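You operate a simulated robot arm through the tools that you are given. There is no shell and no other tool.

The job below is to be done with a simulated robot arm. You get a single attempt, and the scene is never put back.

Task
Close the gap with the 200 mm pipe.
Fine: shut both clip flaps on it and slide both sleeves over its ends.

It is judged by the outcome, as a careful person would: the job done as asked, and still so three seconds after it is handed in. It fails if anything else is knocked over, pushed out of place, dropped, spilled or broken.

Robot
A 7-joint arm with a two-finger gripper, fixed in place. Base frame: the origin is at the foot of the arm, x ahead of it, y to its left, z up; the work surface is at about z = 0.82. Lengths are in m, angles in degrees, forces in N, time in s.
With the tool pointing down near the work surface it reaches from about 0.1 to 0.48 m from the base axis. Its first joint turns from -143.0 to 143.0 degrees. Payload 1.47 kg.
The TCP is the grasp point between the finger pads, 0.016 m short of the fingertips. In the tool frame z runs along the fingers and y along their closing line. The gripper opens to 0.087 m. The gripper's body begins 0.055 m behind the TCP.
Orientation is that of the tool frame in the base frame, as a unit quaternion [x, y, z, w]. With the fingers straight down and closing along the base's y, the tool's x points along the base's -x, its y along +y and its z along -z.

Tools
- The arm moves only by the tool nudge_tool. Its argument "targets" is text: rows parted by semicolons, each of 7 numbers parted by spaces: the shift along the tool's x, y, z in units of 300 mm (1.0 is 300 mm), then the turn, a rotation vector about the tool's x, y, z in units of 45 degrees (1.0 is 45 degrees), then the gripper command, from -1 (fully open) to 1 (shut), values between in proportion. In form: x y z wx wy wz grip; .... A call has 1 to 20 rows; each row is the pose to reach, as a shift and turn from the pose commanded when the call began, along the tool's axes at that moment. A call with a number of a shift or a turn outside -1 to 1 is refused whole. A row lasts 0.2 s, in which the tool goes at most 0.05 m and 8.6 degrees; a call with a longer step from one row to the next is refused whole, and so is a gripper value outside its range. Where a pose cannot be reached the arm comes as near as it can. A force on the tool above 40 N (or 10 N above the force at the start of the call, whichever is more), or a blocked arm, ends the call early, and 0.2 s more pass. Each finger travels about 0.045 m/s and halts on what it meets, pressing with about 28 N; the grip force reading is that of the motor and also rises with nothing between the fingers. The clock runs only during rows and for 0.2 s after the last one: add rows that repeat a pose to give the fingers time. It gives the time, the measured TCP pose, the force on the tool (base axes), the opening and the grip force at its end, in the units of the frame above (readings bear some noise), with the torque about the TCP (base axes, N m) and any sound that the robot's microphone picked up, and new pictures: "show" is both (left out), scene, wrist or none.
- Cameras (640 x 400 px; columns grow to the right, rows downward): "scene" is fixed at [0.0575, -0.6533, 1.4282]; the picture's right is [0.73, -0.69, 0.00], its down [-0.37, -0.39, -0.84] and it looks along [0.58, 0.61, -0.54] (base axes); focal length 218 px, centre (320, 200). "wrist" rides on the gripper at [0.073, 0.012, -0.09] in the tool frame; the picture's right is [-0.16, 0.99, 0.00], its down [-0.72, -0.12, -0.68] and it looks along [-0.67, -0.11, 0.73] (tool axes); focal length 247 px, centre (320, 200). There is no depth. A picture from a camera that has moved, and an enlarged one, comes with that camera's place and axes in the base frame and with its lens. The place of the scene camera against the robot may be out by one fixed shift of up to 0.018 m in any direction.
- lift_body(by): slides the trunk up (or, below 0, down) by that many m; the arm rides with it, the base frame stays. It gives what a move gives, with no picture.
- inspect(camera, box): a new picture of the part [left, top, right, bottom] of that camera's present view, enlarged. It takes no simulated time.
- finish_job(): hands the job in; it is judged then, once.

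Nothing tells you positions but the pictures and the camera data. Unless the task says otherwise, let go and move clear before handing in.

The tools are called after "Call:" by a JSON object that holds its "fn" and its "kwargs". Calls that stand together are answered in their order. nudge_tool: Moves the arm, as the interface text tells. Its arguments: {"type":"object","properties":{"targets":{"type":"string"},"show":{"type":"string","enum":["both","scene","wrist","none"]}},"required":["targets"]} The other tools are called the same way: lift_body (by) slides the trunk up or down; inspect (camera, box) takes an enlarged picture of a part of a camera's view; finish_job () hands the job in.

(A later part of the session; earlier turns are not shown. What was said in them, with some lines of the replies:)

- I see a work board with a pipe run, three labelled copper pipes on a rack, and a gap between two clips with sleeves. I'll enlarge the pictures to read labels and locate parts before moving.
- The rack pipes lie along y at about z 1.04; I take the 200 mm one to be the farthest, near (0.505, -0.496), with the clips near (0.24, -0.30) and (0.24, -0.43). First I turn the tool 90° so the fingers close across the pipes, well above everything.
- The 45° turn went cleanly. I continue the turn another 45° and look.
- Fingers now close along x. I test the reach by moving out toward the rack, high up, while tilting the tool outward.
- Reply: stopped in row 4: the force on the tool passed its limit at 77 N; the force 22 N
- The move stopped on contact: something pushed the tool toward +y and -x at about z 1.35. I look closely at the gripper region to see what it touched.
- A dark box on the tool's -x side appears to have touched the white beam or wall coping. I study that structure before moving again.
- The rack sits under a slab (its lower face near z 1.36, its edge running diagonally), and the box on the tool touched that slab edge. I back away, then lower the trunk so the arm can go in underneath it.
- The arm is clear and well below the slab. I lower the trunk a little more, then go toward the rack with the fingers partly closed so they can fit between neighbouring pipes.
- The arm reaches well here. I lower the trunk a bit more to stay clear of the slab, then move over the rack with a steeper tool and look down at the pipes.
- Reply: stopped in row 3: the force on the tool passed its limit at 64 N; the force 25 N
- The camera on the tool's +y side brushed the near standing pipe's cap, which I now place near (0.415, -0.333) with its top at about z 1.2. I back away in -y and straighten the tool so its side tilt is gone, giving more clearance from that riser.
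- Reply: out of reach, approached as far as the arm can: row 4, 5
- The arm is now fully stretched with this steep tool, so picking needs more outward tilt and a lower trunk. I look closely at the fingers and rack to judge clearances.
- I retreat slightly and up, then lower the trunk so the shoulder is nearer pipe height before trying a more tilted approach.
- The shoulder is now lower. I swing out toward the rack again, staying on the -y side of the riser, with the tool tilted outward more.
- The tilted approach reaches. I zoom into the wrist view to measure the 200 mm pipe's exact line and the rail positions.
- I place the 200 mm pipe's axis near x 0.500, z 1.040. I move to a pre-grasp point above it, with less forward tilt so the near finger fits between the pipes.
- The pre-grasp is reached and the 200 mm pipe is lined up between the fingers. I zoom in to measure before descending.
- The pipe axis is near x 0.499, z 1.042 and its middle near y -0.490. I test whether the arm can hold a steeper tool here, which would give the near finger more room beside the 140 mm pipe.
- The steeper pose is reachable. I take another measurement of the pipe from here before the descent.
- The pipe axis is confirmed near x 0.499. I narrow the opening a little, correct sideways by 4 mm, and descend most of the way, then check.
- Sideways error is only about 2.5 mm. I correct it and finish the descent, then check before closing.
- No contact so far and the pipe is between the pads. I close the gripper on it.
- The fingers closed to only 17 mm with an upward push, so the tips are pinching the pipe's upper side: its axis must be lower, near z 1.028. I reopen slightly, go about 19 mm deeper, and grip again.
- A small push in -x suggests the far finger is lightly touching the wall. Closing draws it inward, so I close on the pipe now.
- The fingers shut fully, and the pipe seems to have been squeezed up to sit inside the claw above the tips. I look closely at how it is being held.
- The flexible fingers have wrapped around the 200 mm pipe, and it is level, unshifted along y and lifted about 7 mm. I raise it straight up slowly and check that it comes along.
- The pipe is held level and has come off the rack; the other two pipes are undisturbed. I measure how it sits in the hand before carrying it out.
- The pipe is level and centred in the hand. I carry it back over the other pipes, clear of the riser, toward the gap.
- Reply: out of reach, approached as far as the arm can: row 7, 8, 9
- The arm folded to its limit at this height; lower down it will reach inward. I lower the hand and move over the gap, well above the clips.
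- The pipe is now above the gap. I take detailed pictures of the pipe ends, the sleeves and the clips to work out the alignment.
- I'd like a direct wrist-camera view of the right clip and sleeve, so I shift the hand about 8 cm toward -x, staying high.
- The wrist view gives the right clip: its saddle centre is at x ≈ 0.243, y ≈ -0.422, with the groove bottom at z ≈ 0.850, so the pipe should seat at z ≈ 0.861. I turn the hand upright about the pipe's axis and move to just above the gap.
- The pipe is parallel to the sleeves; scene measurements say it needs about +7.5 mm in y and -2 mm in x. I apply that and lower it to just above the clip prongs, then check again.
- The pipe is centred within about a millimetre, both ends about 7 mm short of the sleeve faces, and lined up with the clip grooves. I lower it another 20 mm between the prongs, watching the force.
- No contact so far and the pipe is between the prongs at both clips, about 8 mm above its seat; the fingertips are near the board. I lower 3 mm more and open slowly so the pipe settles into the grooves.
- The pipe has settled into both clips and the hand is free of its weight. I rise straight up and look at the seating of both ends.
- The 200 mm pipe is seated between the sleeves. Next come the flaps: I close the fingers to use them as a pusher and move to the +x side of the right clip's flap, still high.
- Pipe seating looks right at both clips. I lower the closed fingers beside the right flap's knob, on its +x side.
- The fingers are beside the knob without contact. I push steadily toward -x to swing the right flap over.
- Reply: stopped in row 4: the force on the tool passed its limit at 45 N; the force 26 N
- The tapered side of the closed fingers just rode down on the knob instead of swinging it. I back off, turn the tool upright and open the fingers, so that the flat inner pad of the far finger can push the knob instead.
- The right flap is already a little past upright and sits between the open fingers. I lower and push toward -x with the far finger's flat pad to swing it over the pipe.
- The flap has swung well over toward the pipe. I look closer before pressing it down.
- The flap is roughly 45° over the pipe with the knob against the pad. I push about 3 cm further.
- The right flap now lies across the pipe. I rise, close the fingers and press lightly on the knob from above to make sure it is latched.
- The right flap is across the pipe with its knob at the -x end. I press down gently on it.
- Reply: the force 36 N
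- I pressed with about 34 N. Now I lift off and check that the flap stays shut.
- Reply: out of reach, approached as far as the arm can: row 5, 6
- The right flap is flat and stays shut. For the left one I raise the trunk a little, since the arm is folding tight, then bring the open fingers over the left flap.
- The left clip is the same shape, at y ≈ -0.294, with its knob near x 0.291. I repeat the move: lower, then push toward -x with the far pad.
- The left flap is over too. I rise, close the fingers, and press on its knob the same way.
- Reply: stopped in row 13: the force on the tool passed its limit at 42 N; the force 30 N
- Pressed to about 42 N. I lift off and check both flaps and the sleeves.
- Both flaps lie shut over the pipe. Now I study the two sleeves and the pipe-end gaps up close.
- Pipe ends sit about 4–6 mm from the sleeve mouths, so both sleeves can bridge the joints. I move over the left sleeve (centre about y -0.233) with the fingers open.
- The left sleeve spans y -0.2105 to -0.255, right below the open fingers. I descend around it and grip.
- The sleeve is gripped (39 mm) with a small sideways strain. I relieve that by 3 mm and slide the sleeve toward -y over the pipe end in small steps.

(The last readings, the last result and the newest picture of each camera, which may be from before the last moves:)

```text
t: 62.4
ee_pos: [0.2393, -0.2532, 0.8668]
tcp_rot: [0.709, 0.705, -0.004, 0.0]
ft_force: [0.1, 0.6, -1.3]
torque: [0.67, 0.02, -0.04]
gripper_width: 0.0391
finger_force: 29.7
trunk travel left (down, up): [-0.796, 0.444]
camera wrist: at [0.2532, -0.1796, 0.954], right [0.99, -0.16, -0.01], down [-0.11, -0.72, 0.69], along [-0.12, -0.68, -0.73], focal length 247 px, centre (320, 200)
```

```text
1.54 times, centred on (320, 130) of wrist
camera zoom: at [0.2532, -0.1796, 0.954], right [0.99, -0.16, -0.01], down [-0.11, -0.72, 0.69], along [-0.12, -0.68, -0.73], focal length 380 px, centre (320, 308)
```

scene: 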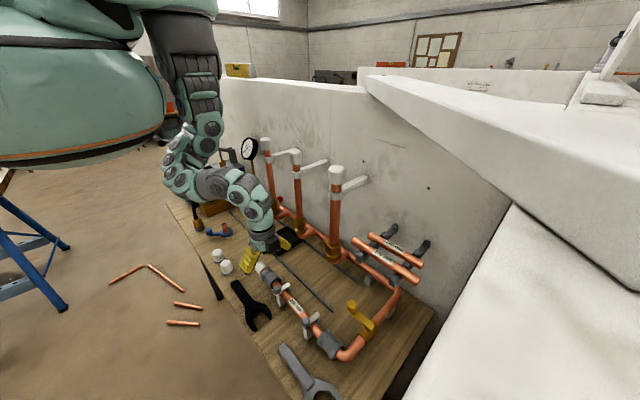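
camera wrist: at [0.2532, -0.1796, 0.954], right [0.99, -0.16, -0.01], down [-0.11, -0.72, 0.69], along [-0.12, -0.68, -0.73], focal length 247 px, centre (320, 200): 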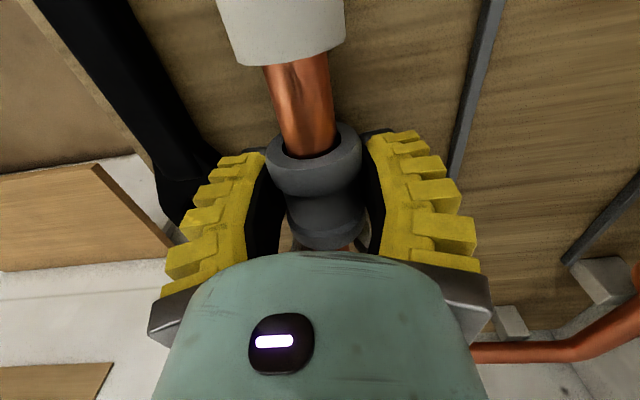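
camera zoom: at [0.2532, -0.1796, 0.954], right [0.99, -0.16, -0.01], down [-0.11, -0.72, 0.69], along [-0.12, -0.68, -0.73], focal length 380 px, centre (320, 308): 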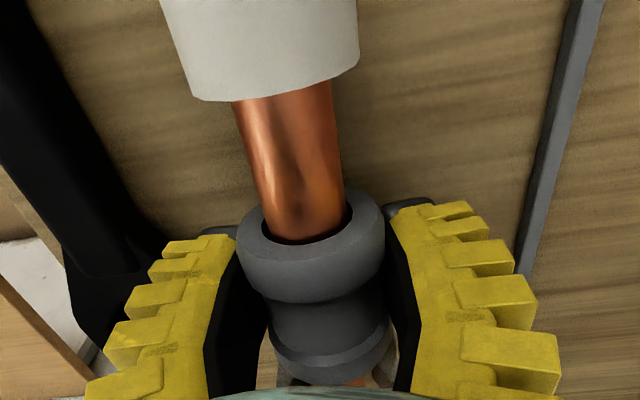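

The sleeve slid freely about 24 mm and now straddles the left joint. I release it and rise.

Call:
{"fn": "nudge_tool", "kwargs": {"targets": "0 0 0 0 0 0 0; 0 0 0 0 0 0 -0.5; 0 0 0 0 0 0 -0.9; 0 0 0 0 0 0 -0.9; 0 0 -0.1 0 0 0 -0.9; 0 0 -0.25 0 0 0 -0.9; 0 0 -0.4 0 0 0 -0.9; 0 0 -0.5 0 0 0 -0.9", "show": "both"}}

Call:
{"fn": "inspect", "kwargs": {"camera": "scene", "box": [250, 250, 310, 310]}}

Call:
{"fn": "inspect", "kwargs": {"camera": "scene", "box": [240, 240, 360, 360]}}

```text
t: 64.2
ee_pos: [0.2394, -0.2522, 1.0169]
tcp_rot: [0.709, 0.705, -0.005, -0.001]
ft_force: [0.1, 0.1, 0.9]
torque: [-0.03, 0.0, 0.02]
gripper_width: 0.0838
finger_force: 0.7
trunk travel left (down, up): [-0.796, 0.444]
camera wrist: at [0.2524, -0.1784, 1.1041], right [0.99, -0.17, -0.01], down [-0.12, -0.72, 0.69], along [-0.12, -0.68, -0.73], focal length 247 px, centre (320, 200)
```

scene: 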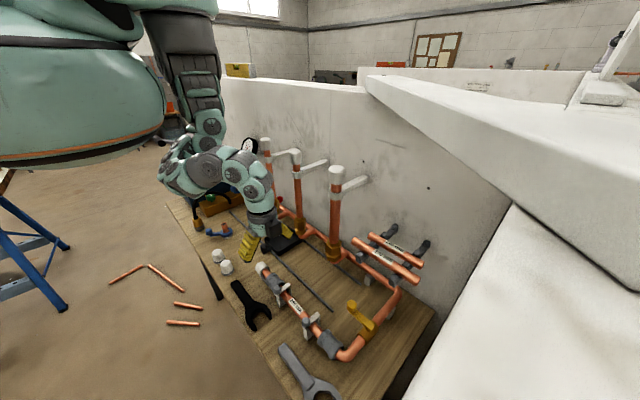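
wrist: 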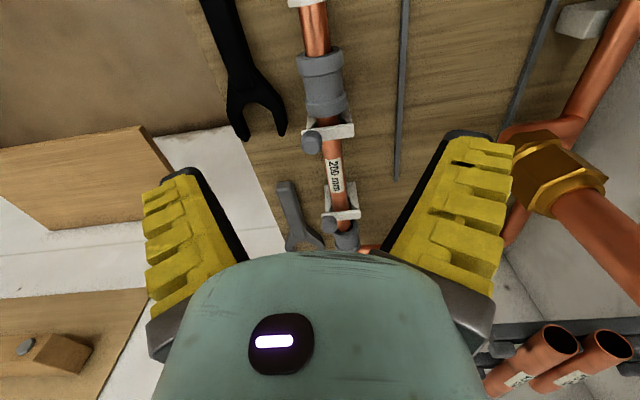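

```text
6.67 times, centred on (280, 280) of scene
camera zoom: at [0.0575, -0.6533, 1.4282], right [0.73, -0.69, 0.0], down [-0.37, -0.39, -0.84], along [0.58, 0.61, -0.54], focal length 1456 px, centre (587, -333)
```

zoom: 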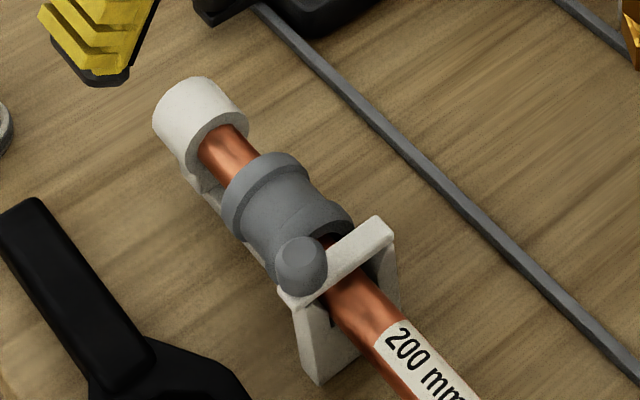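

```text
3.33 times, centred on (300, 300) of scene
camera zoom: at [0.0575, -0.6533, 1.4282], right [0.73, -0.69, 0.0], down [-0.37, -0.39, -0.84], along [0.58, 0.61, -0.54], focal length 728 px, centre (387, -133)
```

zoom: 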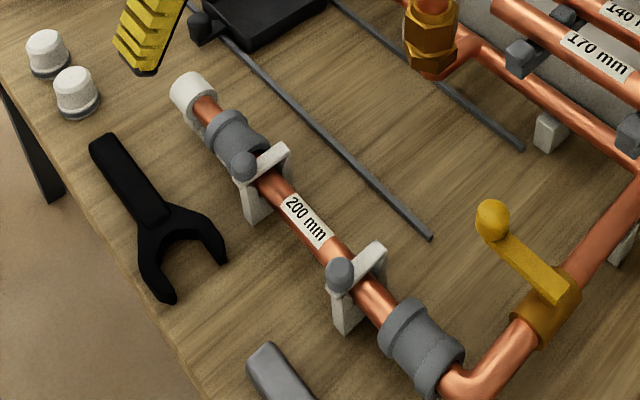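

The left sleeve now straddles the left joint, right up near the clip. I travel over to the right sleeve, narrowing the opening so the far finger stays clear of the yellow valve handle.

Call:
{"fn": "nudge_tool", "kwargs": {"targets": "-0.13 0.004 0 0 0 0 -0.5; -0.26 0.004 0.01 0 0 0 -0.25; -0.39 0.004 0.02 0 0 0 -0.25; -0.52 0.004 0.03 0 0 0 -0.25; -0.65 0.004 0.04 0 0 0 -0.25; -0.78 0.004 0.05 0 0 0 -0.25; -0.78 0.004 0.05 0 0 0 -0.25", "show": "both"}}

Call:
{"fn": "inspect", "kwargs": {"camera": "wrist", "box": [180, 0, 460, 250]}}

Call:
{"fn": "inspect", "kwargs": {"camera": "scene", "box": [280, 270, 380, 370]}}

```text
t: 65.8
ee_pos: [0.24, -0.477, 1.0047]
tcp_rot: [0.709, 0.706, -0.007, 0.0]
ft_force: [0.4, -0.7, 0.0]
torque: [0.05, -0.01, -0.02]
gripper_width: 0.0592
finger_force: 3.3
out of reach, approached as far as the arm can: row 6, 7
trunk travel left (down, up): [-0.796, 0.444]
camera wrist: at [0.253, -0.4032, 1.0915], right [0.99, -0.16, -0.01], down [-0.11, -0.72, 0.69], along [-0.12, -0.68, -0.73], focal length 247 px, centre (320, 200)
```

scene: 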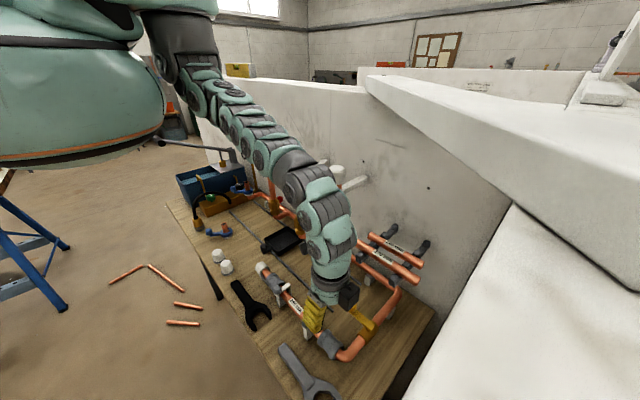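
wrist: 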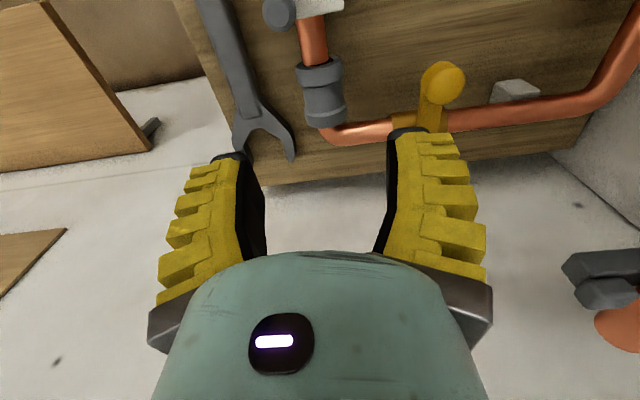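

```text
1.60 times, centred on (320, 125) of wrist
camera zoom: at [0.253, -0.4032, 1.0915], right [0.99, -0.16, -0.01], down [-0.11, -0.72, 0.69], along [-0.12, -0.68, -0.73], focal length 395 px, centre (320, 320)
```

zoom: 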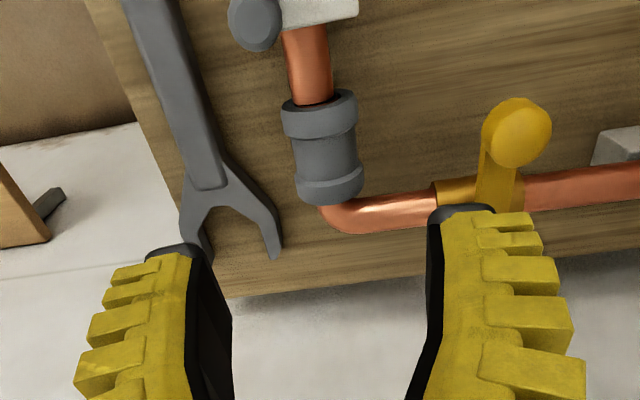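

```text
4.00 times, centred on (330, 320) of scene
camera zoom: at [0.0575, -0.6533, 1.4282], right [0.73, -0.69, 0.0], down [-0.37, -0.39, -0.84], along [0.58, 0.61, -0.54], focal length 874 px, centre (280, -280)
```

zoom: 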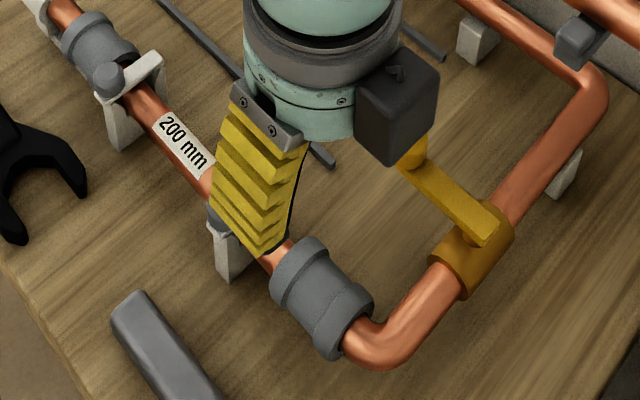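

The right sleeve spans y -0.463 to -0.508 at x ≈ 0.24. The trunk is too high for this radius, so I lower it 9 cm, which leaves the open fingertips just above the sleeve.

Call:
{"fn": "lift_body", "kwargs": {"by": -0.09}}

Call:
{"fn": "inspect", "kwargs": {"camera": "wrist", "box": [180, 0, 460, 250]}}

Call:
{"fn": "inspect", "kwargs": {"camera": "scene", "box": [280, 270, 380, 370]}}

```text
t: 67.0
ee_pos: [0.2404, -0.477, 0.9135]
tcp_rot: [0.709, 0.705, -0.006, 0.001]
ft_force: [-0.8, 0.3, 0.6]
torque: [0.01, 0.02, 0.01]
gripper_width: 0.0592
finger_force: 3.9
trunk travel left (down, up): [-0.706, 0.534]
```

```text
1.60 times, centred on (320, 125) of wrist
camera zoom: at [0.254, -0.4028, 1.0014], right [0.99, -0.16, -0.01], down [-0.11, -0.72, 0.69], along [-0.12, -0.68, -0.73], focal length 395 px, centre (320, 320)
```

zoom: 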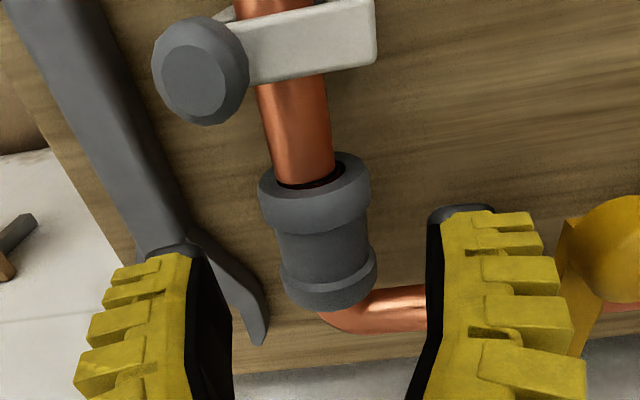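

```text
4.00 times, centred on (330, 320) of scene
camera zoom: at [0.0575, -0.6533, 1.4282], right [0.73, -0.69, 0.0], down [-0.37, -0.39, -0.84], along [0.58, 0.61, -0.54], focal length 874 px, centre (280, -280)
```

zoom: 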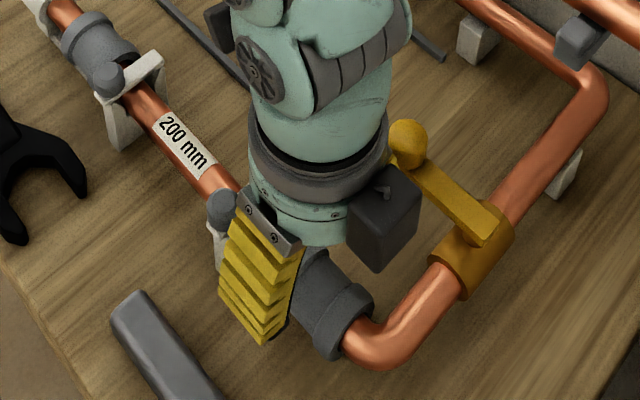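

Clear all round. I shift 8 mm in -y, lower around the right sleeve and grip it.

Call:
{"fn": "nudge_tool", "kwargs": {"targets": "-0.0283 -0.001 0.03 0 0 0 -0.25; -0.0283 -0.001 0.09 0 0 0 -0.25; -0.0283 -0.001 0.158 0 0 0 -0.25; -0.0283 -0.001 0.158 0 0 0 0.1; -0.0283 -0.001 0.158 0 0 0 0.4; -0.0283 -0.001 0.158 0 0 0 0.5; -0.0283 -0.001 0.158 0 0 0 0.5", "show": "wrist"}}

Call:
{"fn": "inspect", "kwargs": {"camera": "scene", "box": [280, 270, 380, 370]}}

```text
t: 68.6
ee_pos: [0.2398, -0.471, 0.8836]
tcp_rot: [0.708, 0.706, -0.01, 0.006]
ft_force: [1.0, 3.5, 39.2]
torque: [-0.11, 0.01, 0.06]
gripper_width: 0.0356
finger_force: 30.4
out of reach, approached as far as the arm can: row 1, 2, 3, 4, 5, 6, 7
trunk travel left (down, up): [-0.706, 0.534]
camera wrist: at [0.2532, -0.3962, 0.9699], right [0.99, -0.16, 0.0], down [-0.12, -0.71, 0.7], along [-0.12, -0.69, -0.72], focal length 247 px, centre (320, 200)
```

wrist: 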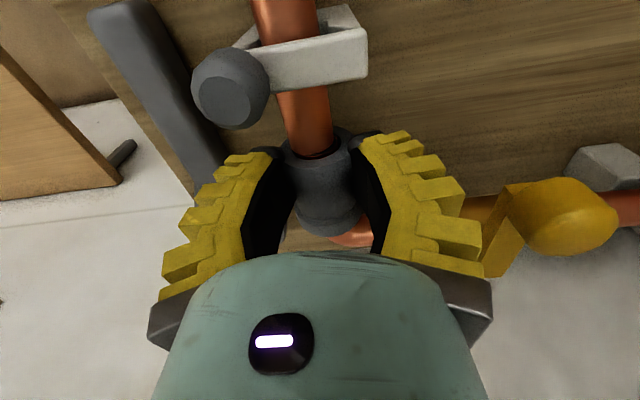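

```text
4.00 times, centred on (330, 320) of scene
camera zoom: at [0.0575, -0.6533, 1.4282], right [0.73, -0.69, 0.0], down [-0.37, -0.39, -0.84], along [0.58, 0.61, -0.54], focal length 874 px, centre (280, -280)
```

zoom: 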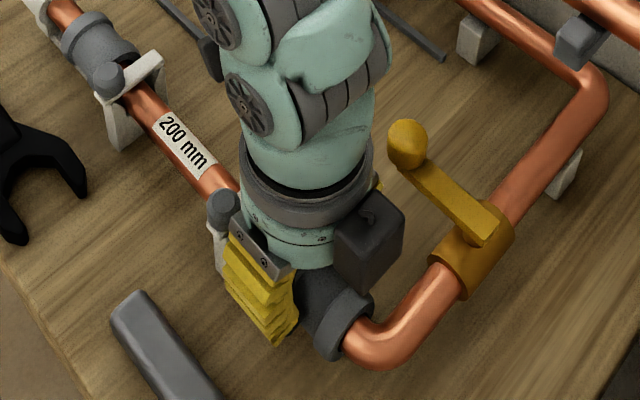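

The arm was short of reach here and pinched the sleeve's upper half, pressing down on it. I open again, rise a little, lower the trunk further, and retry.

Call:
{"fn": "nudge_tool", "kwargs": {"targets": "0 0 0 0 0 0 0.2; 0 0 0 0 0 0 -0.25; 0 0 0 0 0 0 -0.25; 0 0 -0.05 0 0 0 -0.25; 0 0 -0.1 0 0 0 -0.25; 0 0 -0.15 0 0 0 -0.25; 0 0 -0.2 0 0 0 -0.25", "show": "wrist"}}

Call:
{"fn": "inspect", "kwargs": {"camera": "scene", "box": [280, 270, 380, 370]}}

```text
t: 70.2
ee_pos: [0.2398, -0.4631, 0.9385]
tcp_rot: [0.709, 0.706, -0.006, 0.0]
ft_force: [-0.6, 0.1, 0.4]
torque: [0.02, -0.03, 0.01]
gripper_width: 0.0593
finger_force: 4.0
trunk travel left (down, up): [-0.706, 0.534]
camera wrist: at [0.2526, -0.3893, 1.0264], right [0.99, -0.16, -0.01], down [-0.11, -0.72, 0.69], along [-0.12, -0.68, -0.73], focal length 247 px, centre (320, 200)
```

wrist: 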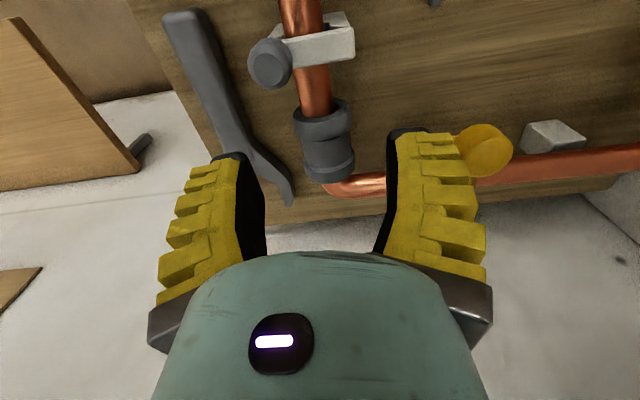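

```text
4.00 times, centred on (330, 320) of scene
camera zoom: at [0.0575, -0.6533, 1.4282], right [0.73, -0.69, 0.0], down [-0.37, -0.39, -0.84], along [0.58, 0.61, -0.54], focal length 874 px, centre (280, -280)
```

zoom: 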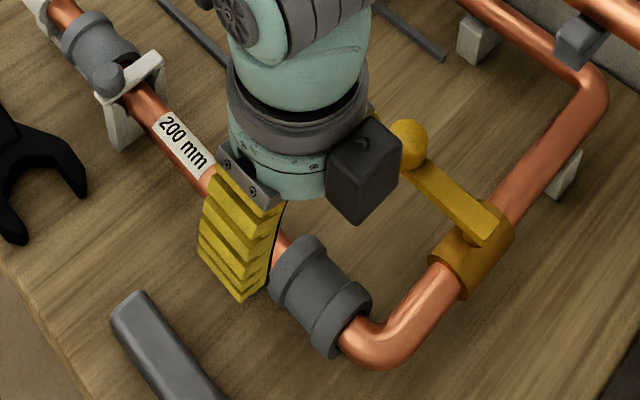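

The sleeve is undisturbed. I raise the hand, lower the trunk 10 cm to gain reach, and line up over the sleeve again.

Call:
{"fn": "nudge_tool", "kwargs": {"targets": "0 0 -0.1 0 0 0 -0.25; 0 0 -0.2 0 0 0 -0.25; 0 0 -0.3 0 0 0 -0.25", "show": "none"}}

Call:
{"fn": "lift_body", "kwargs": {"by": -0.1}}

Call:
{"fn": "nudge_tool", "kwargs": {"targets": "-0.04 0 0 0 0 0 -0.25; -0.074 0 0 0 0 0 -0.25; -0.074 0 0 0 0 0 -0.25", "show": "both"}}

Call:
{"fn": "inspect", "kwargs": {"camera": "wrist", "box": [180, 0, 460, 250]}}

```text
t: 71.0
ee_pos: [0.2405, -0.4608, 1.0297]
tcp_rot: [0.709, 0.705, -0.006, 0.0]
ft_force: [-0.6, 0.6, 0.5]
torque: [-0.02, -0.03, -0.01]
gripper_width: 0.0595
finger_force: 3.6
trunk travel left (down, up): [-0.706, 0.534]
```

```text
t: 72.3
ee_pos: [0.2411, -0.4608, 0.9297]
tcp_rot: [0.709, 0.706, -0.005, 0.0]
ft_force: [0.0, -0.5, 0.5]
torque: [-0.03, 0.01, 0.03]
gripper_width: 0.0596
finger_force: 3.9
trunk travel left (down, up): [-0.606, 0.634]
```

```text
t: 73.1
ee_pos: [0.2409, -0.4832, 0.9282]
tcp_rot: [0.709, 0.706, -0.006, 0.0]
ft_force: [0.7, -0.5, 0.2]
torque: [0.02, 0.0, 0.01]
gripper_width: 0.0593
finger_force: 3.6
trunk travel left (down, up): [-0.606, 0.634]
camera wrist: at [0.2539, -0.4099, 1.0163], right [0.99, -0.16, -0.01], down [-0.11, -0.72, 0.69], along [-0.12, -0.68, -0.73], focal length 247 px, centre (320, 200)
```

scene: 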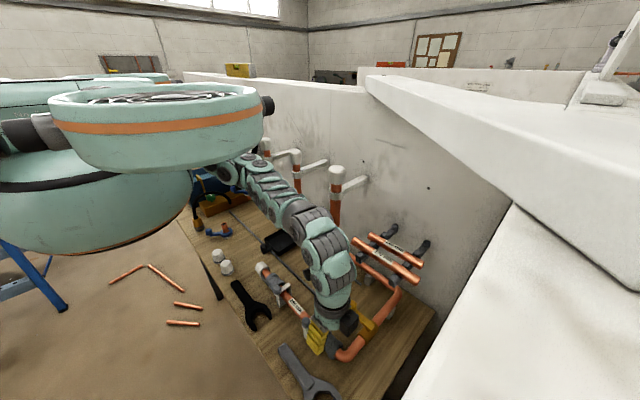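
wrist: 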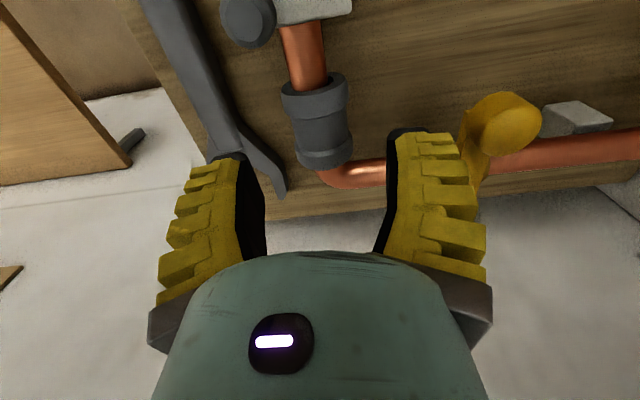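

```text
1.60 times, centred on (320, 125) of wrist
camera zoom: at [0.2539, -0.4099, 1.0163], right [0.99, -0.16, -0.01], down [-0.11, -0.72, 0.69], along [-0.12, -0.68, -0.73], focal length 395 px, centre (320, 320)
```

zoom: 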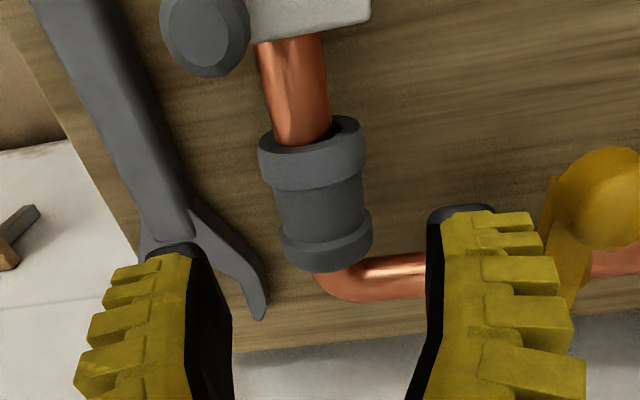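

Now well within reach and centred on the sleeve. I lower around it and grip.

Call:
{"fn": "nudge_tool", "kwargs": {"targets": "-0.004 0 0.07 0 0 0 -0.25; -0.007 0 0.14 0 0 0 -0.25; -0.007 0 0.207 0 0 0 -0.25; -0.007 0 0.207 0 0 0 -0.25; -0.007 0 0.207 0 0 0 0.1; -0.007 0 0.207 0 0 0 0.4; -0.007 0 0.207 0 0 0 0.5; -0.007 0 0.207 0 0 0 0.5", "show": "wrist"}}

Call:
{"fn": "inspect", "kwargs": {"camera": "scene", "box": [280, 270, 380, 370]}}

```text
t: 74.9
ee_pos: [0.24, -0.4863, 0.8676]
tcp_rot: [0.709, 0.705, -0.007, 0.0]
ft_force: [-1.0, 0.6, 1.9]
torque: [0.24, 0.02, 0.01]
gripper_width: 0.0384
finger_force: 30.0
trunk travel left (down, up): [-0.606, 0.634]
camera wrist: at [0.2533, -0.4117, 0.9553], right [0.99, -0.16, -0.01], down [-0.11, -0.72, 0.69], along [-0.12, -0.68, -0.73], focal length 247 px, centre (320, 200)
```

wrist: 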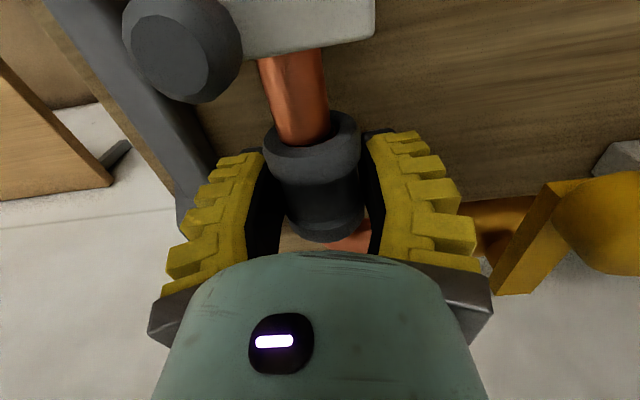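

```text
4.00 times, centred on (330, 320) of scene
camera zoom: at [0.0575, -0.6533, 1.4282], right [0.73, -0.69, 0.0], down [-0.37, -0.39, -0.84], along [0.58, 0.61, -0.54], focal length 874 px, centre (280, -280)
```

zoom: 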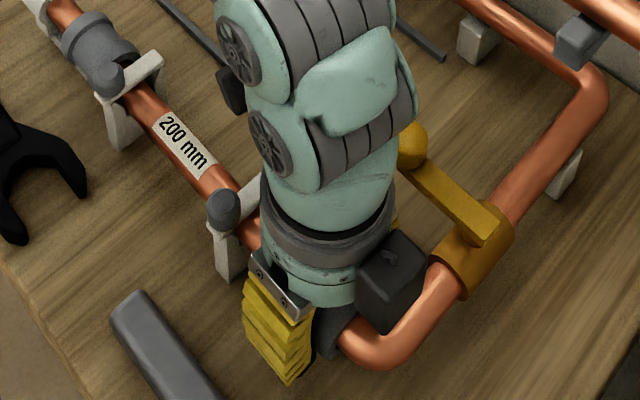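

The right sleeve is gripped cleanly. I slide it in +y over the pipe's end in small steps.

Call:
{"fn": "nudge_tool", "kwargs": {"targets": "0.017 0 0 0 0 0 0.5; 0.034 0 0 0 0 0 0.5; 0.05 0 0 0 0 0 0.5; 0.067 0 0 0 0 0 0.5; 0.083 0 0 0 0 0 0.5; 0.087 0 0 0 0 0 0.5; 0.087 0 0 0 0 0 0.5", "show": "wrist"}}

Call:
{"fn": "inspect", "kwargs": {"camera": "scene", "box": [280, 270, 380, 370]}}

Call:
{"fn": "inspect", "kwargs": {"camera": "wrist", "box": [180, 0, 460, 260]}}

```text
t: 76.5
ee_pos: [0.2401, -0.4606, 0.8675]
tcp_rot: [0.709, 0.705, -0.006, 0.0]
ft_force: [-1.2, 0.1, 5.6]
torque: [-0.48, 0.01, 0.04]
gripper_width: 0.04
finger_force: 30.4
trunk travel left (down, up): [-0.606, 0.634]
camera wrist: at [0.2532, -0.3876, 0.9544], right [0.99, -0.16, -0.01], down [-0.11, -0.72, 0.69], along [-0.12, -0.68, -0.73], focal length 247 px, centre (320, 200)
```

wrist: 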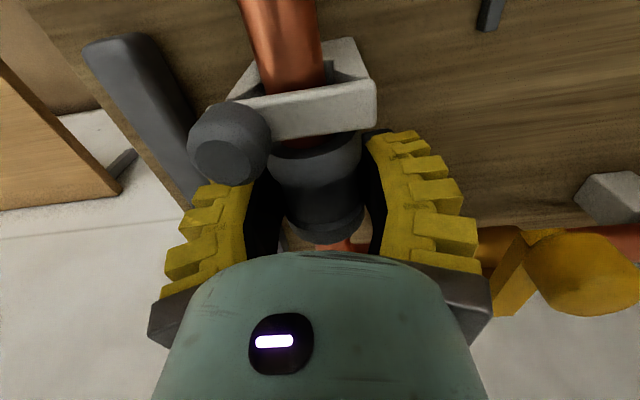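

```text
4.00 times, centred on (330, 320) of scene
camera zoom: at [0.0575, -0.6533, 1.4282], right [0.73, -0.69, 0.0], down [-0.37, -0.39, -0.84], along [0.58, 0.61, -0.54], focal length 874 px, centre (280, -280)
```

zoom: 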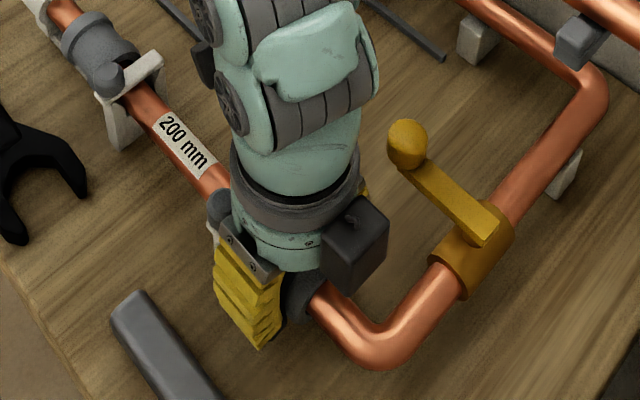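

```text
1.54 times, centred on (320, 130) of wrist
camera zoom: at [0.2532, -0.3876, 0.9544], right [0.99, -0.16, -0.01], down [-0.11, -0.72, 0.69], along [-0.12, -0.68, -0.73], focal length 380 px, centre (320, 308)
```

zoom: 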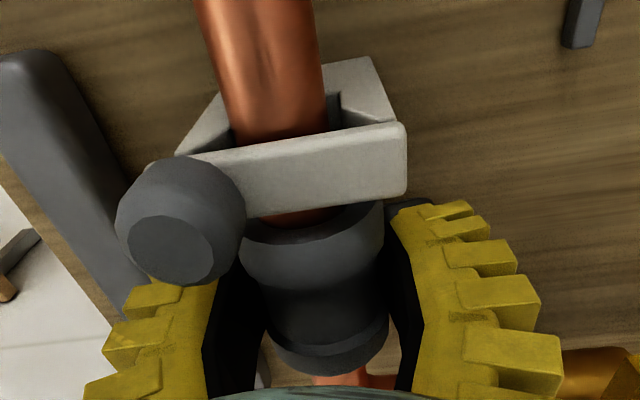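

The right sleeve slid about 26 mm and now covers the pipe's end close to the clip. I release and rise clear.

Call:
{"fn": "nudge_tool", "kwargs": {"targets": "0 0 0 0 0 0 0.1; 0 0 0 0 0 0 -0.25; 0 0 0 0 0 0 -0.3; 0 0 0 0 0 0 -0.3; 0 0 -0.1 0 0 0 -0.3; 0 0 -0.25 0 0 0 -0.3; 0 0 -0.4 0 0 0 -0.3; 0 0 -0.5 0 0 0 -0.3", "show": "both"}}

Call:
{"fn": "inspect", "kwargs": {"camera": "wrist", "box": [180, 0, 460, 250]}}

Call:
{"fn": "inspect", "kwargs": {"camera": "scene", "box": [280, 270, 380, 370]}}

```text
t: 78.3
ee_pos: [0.2397, -0.4607, 1.0204]
tcp_rot: [0.709, 0.705, -0.006, 0.002]
ft_force: [0.4, -0.5, -0.3]
torque: [-0.04, 0.0, 0.0]
gripper_width: 0.0615
finger_force: 3.5
trunk travel left (down, up): [-0.606, 0.634]
camera wrist: at [0.2536, -0.3873, 1.1068], right [0.99, -0.16, -0.01], down [-0.11, -0.72, 0.69], along [-0.12, -0.68, -0.73], focal length 247 px, centre (320, 200)
```

scene: 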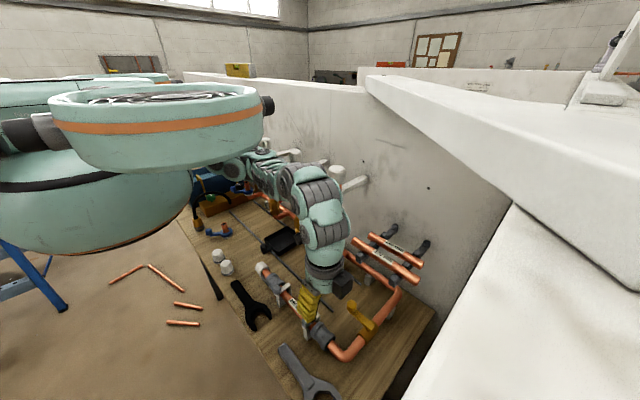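
wrist: 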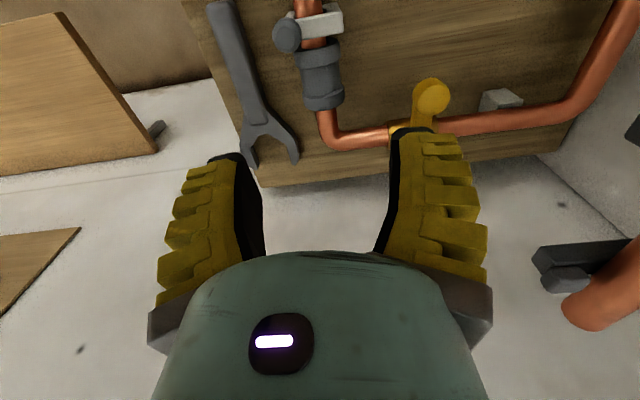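

```text
1.60 times, centred on (320, 125) of wrist
camera zoom: at [0.2536, -0.3873, 1.1068], right [0.99, -0.16, -0.01], down [-0.11, -0.72, 0.69], along [-0.12, -0.68, -0.73], focal length 395 px, centre (320, 320)
```

zoom: 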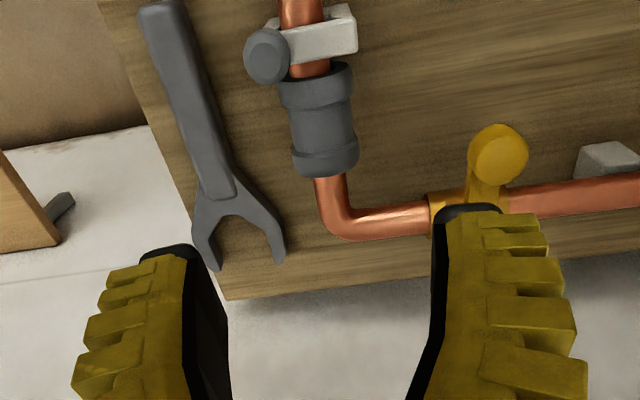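

```text
4.00 times, centred on (330, 320) of scene
camera zoom: at [0.0575, -0.6533, 1.4282], right [0.73, -0.69, 0.0], down [-0.37, -0.39, -0.84], along [0.58, 0.61, -0.54], focal length 874 px, centre (280, -280)
```

zoom: 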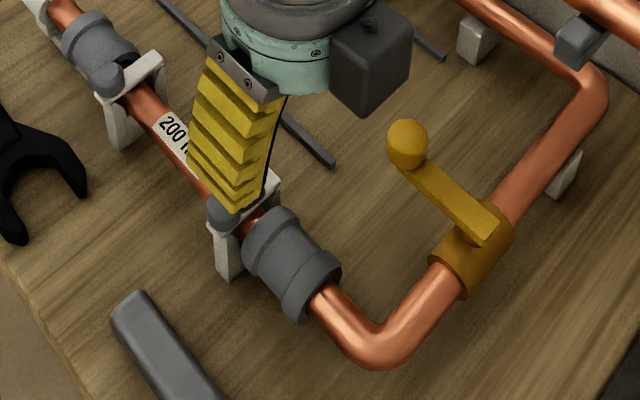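

Both sleeves now cover the pipe ends. I lift the whole arm well clear and inspect the finished line.

Call:
{"fn": "lift_body", "kwargs": {"by": 0.2}}

Call:
{"fn": "inspect", "kwargs": {"camera": "scene", "box": [240, 240, 360, 360]}}

Call:
{"fn": "inspect", "kwargs": {"camera": "scene", "box": [255, 260, 305, 310]}}

Call:
{"fn": "inspect", "kwargs": {"camera": "scene", "box": [295, 300, 345, 350]}}

Call:
{"fn": "inspect", "kwargs": {"camera": "scene", "box": [0, 0, 640, 400]}}

```text
t: 80.5
ee_pos: [0.2401, -0.4616, 1.2174]
tcp_rot: [0.709, 0.705, -0.005, 0.002]
ft_force: [0.8, -0.1, -0.5]
torque: [0.01, 0.02, 0.0]
gripper_width: 0.0613
finger_force: 3.5
trunk travel left (down, up): [-0.806, 0.434]
```

```text
3.33 times, centred on (300, 300) of scene
camera zoom: at [0.0575, -0.6533, 1.4282], right [0.73, -0.69, 0.0], down [-0.37, -0.39, -0.84], along [0.58, 0.61, -0.54], focal length 728 px, centre (387, -133)
```

zoom: 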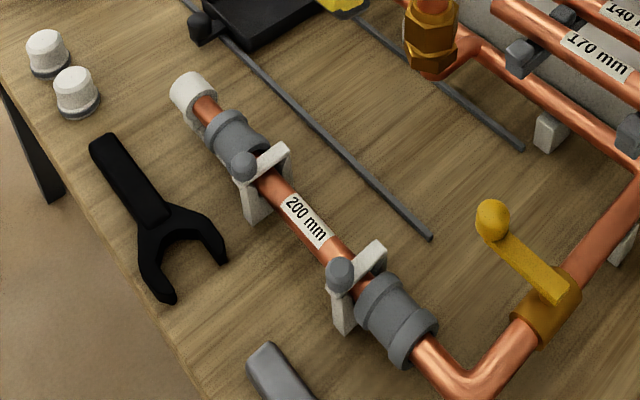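

```text
8.00 times, centred on (280, 285) of scene
camera zoom: at [0.0575, -0.6533, 1.4282], right [0.73, -0.69, 0.0], down [-0.37, -0.39, -0.84], along [0.58, 0.61, -0.54], focal length 1748 px, centre (640, -480)
```

zoom: 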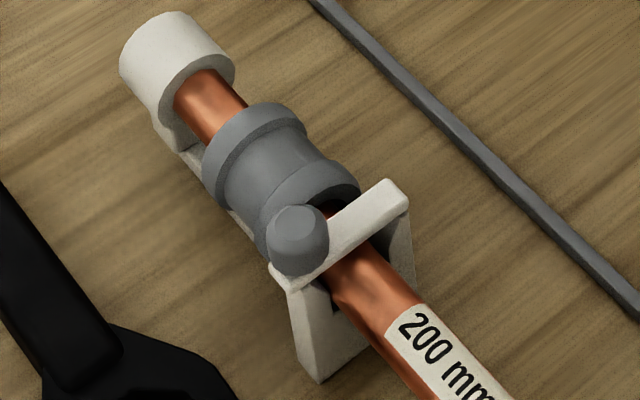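

```text
8.00 times, centred on (320, 325) of scene
camera zoom: at [0.0575, -0.6533, 1.4282], right [0.73, -0.69, 0.0], down [-0.37, -0.39, -0.84], along [0.58, 0.61, -0.54], focal length 1748 px, centre (320, -800)
```

zoom: 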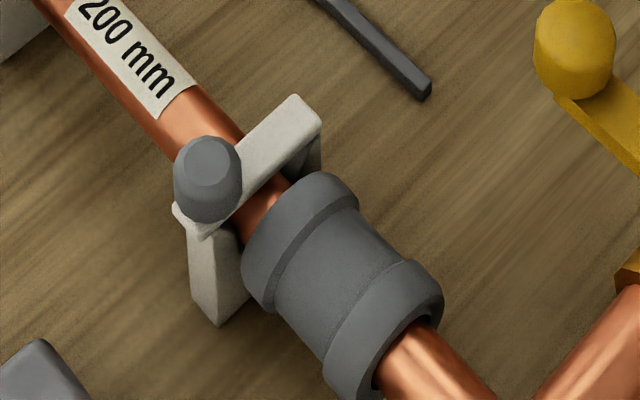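

```text
1.00 times, centred on (320, 200) of scene (not enlarged: the box is as wide or as high as the picture)
camera zoom: at [0.0575, -0.6533, 1.4282], right [0.73, -0.69, 0.0], down [-0.37, -0.39, -0.84], along [0.58, 0.61, -0.54], focal length 218 px, centre (320, 200)
```

zoom: 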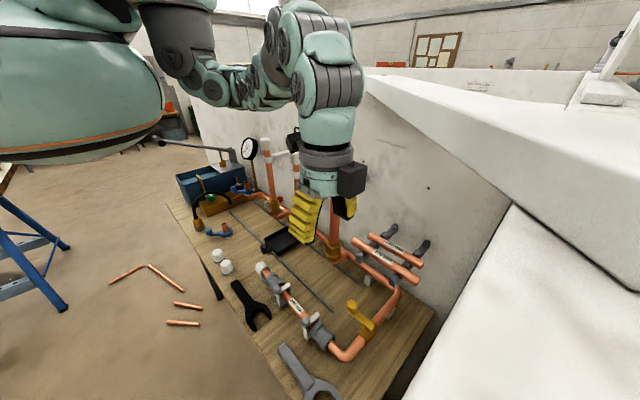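

The 200 mm pipe lies in both clips with the flaps flat across it. Each sleeve straddles its joint, and everything else I can see is where it was. The hand is open and well clear, so I hand the job in.

Call:
{"fn": "finish_job", "kwargs": {}}

```text
The job is handed in.
```

The 200 mm pipe now closes the gap. It sits in both clips with the flaps shut, and each sleeve is slid about 25 mm so it covers its pipe end by roughly 20 mm. I handed the job in with the gripper open and the arm clear.

- **Flaps:** I pressed each flap down with about 34–42 N. Both stayed flat after I let go, though I heard no latch click.
- **Contacts on the way:** Early on, the gripper touched the overhead slab (77 N). The wrist camera then touched the cap of the nearest standing pipe (64 N). While I was gripping the 200 mm pipe, a finger also brushed what was probably the wall, with about 10 N.
- **Right sleeve:** My first grip on it was too high and pushed down with about 39 N. I let go, re-gripped it properly and then slid it.
- **Surroundings:** In the last pictures nothing had visibly moved. The 140 mm and 170 mm pipes are still on the rack, and the valve handle, wrenches and caps are where they were.
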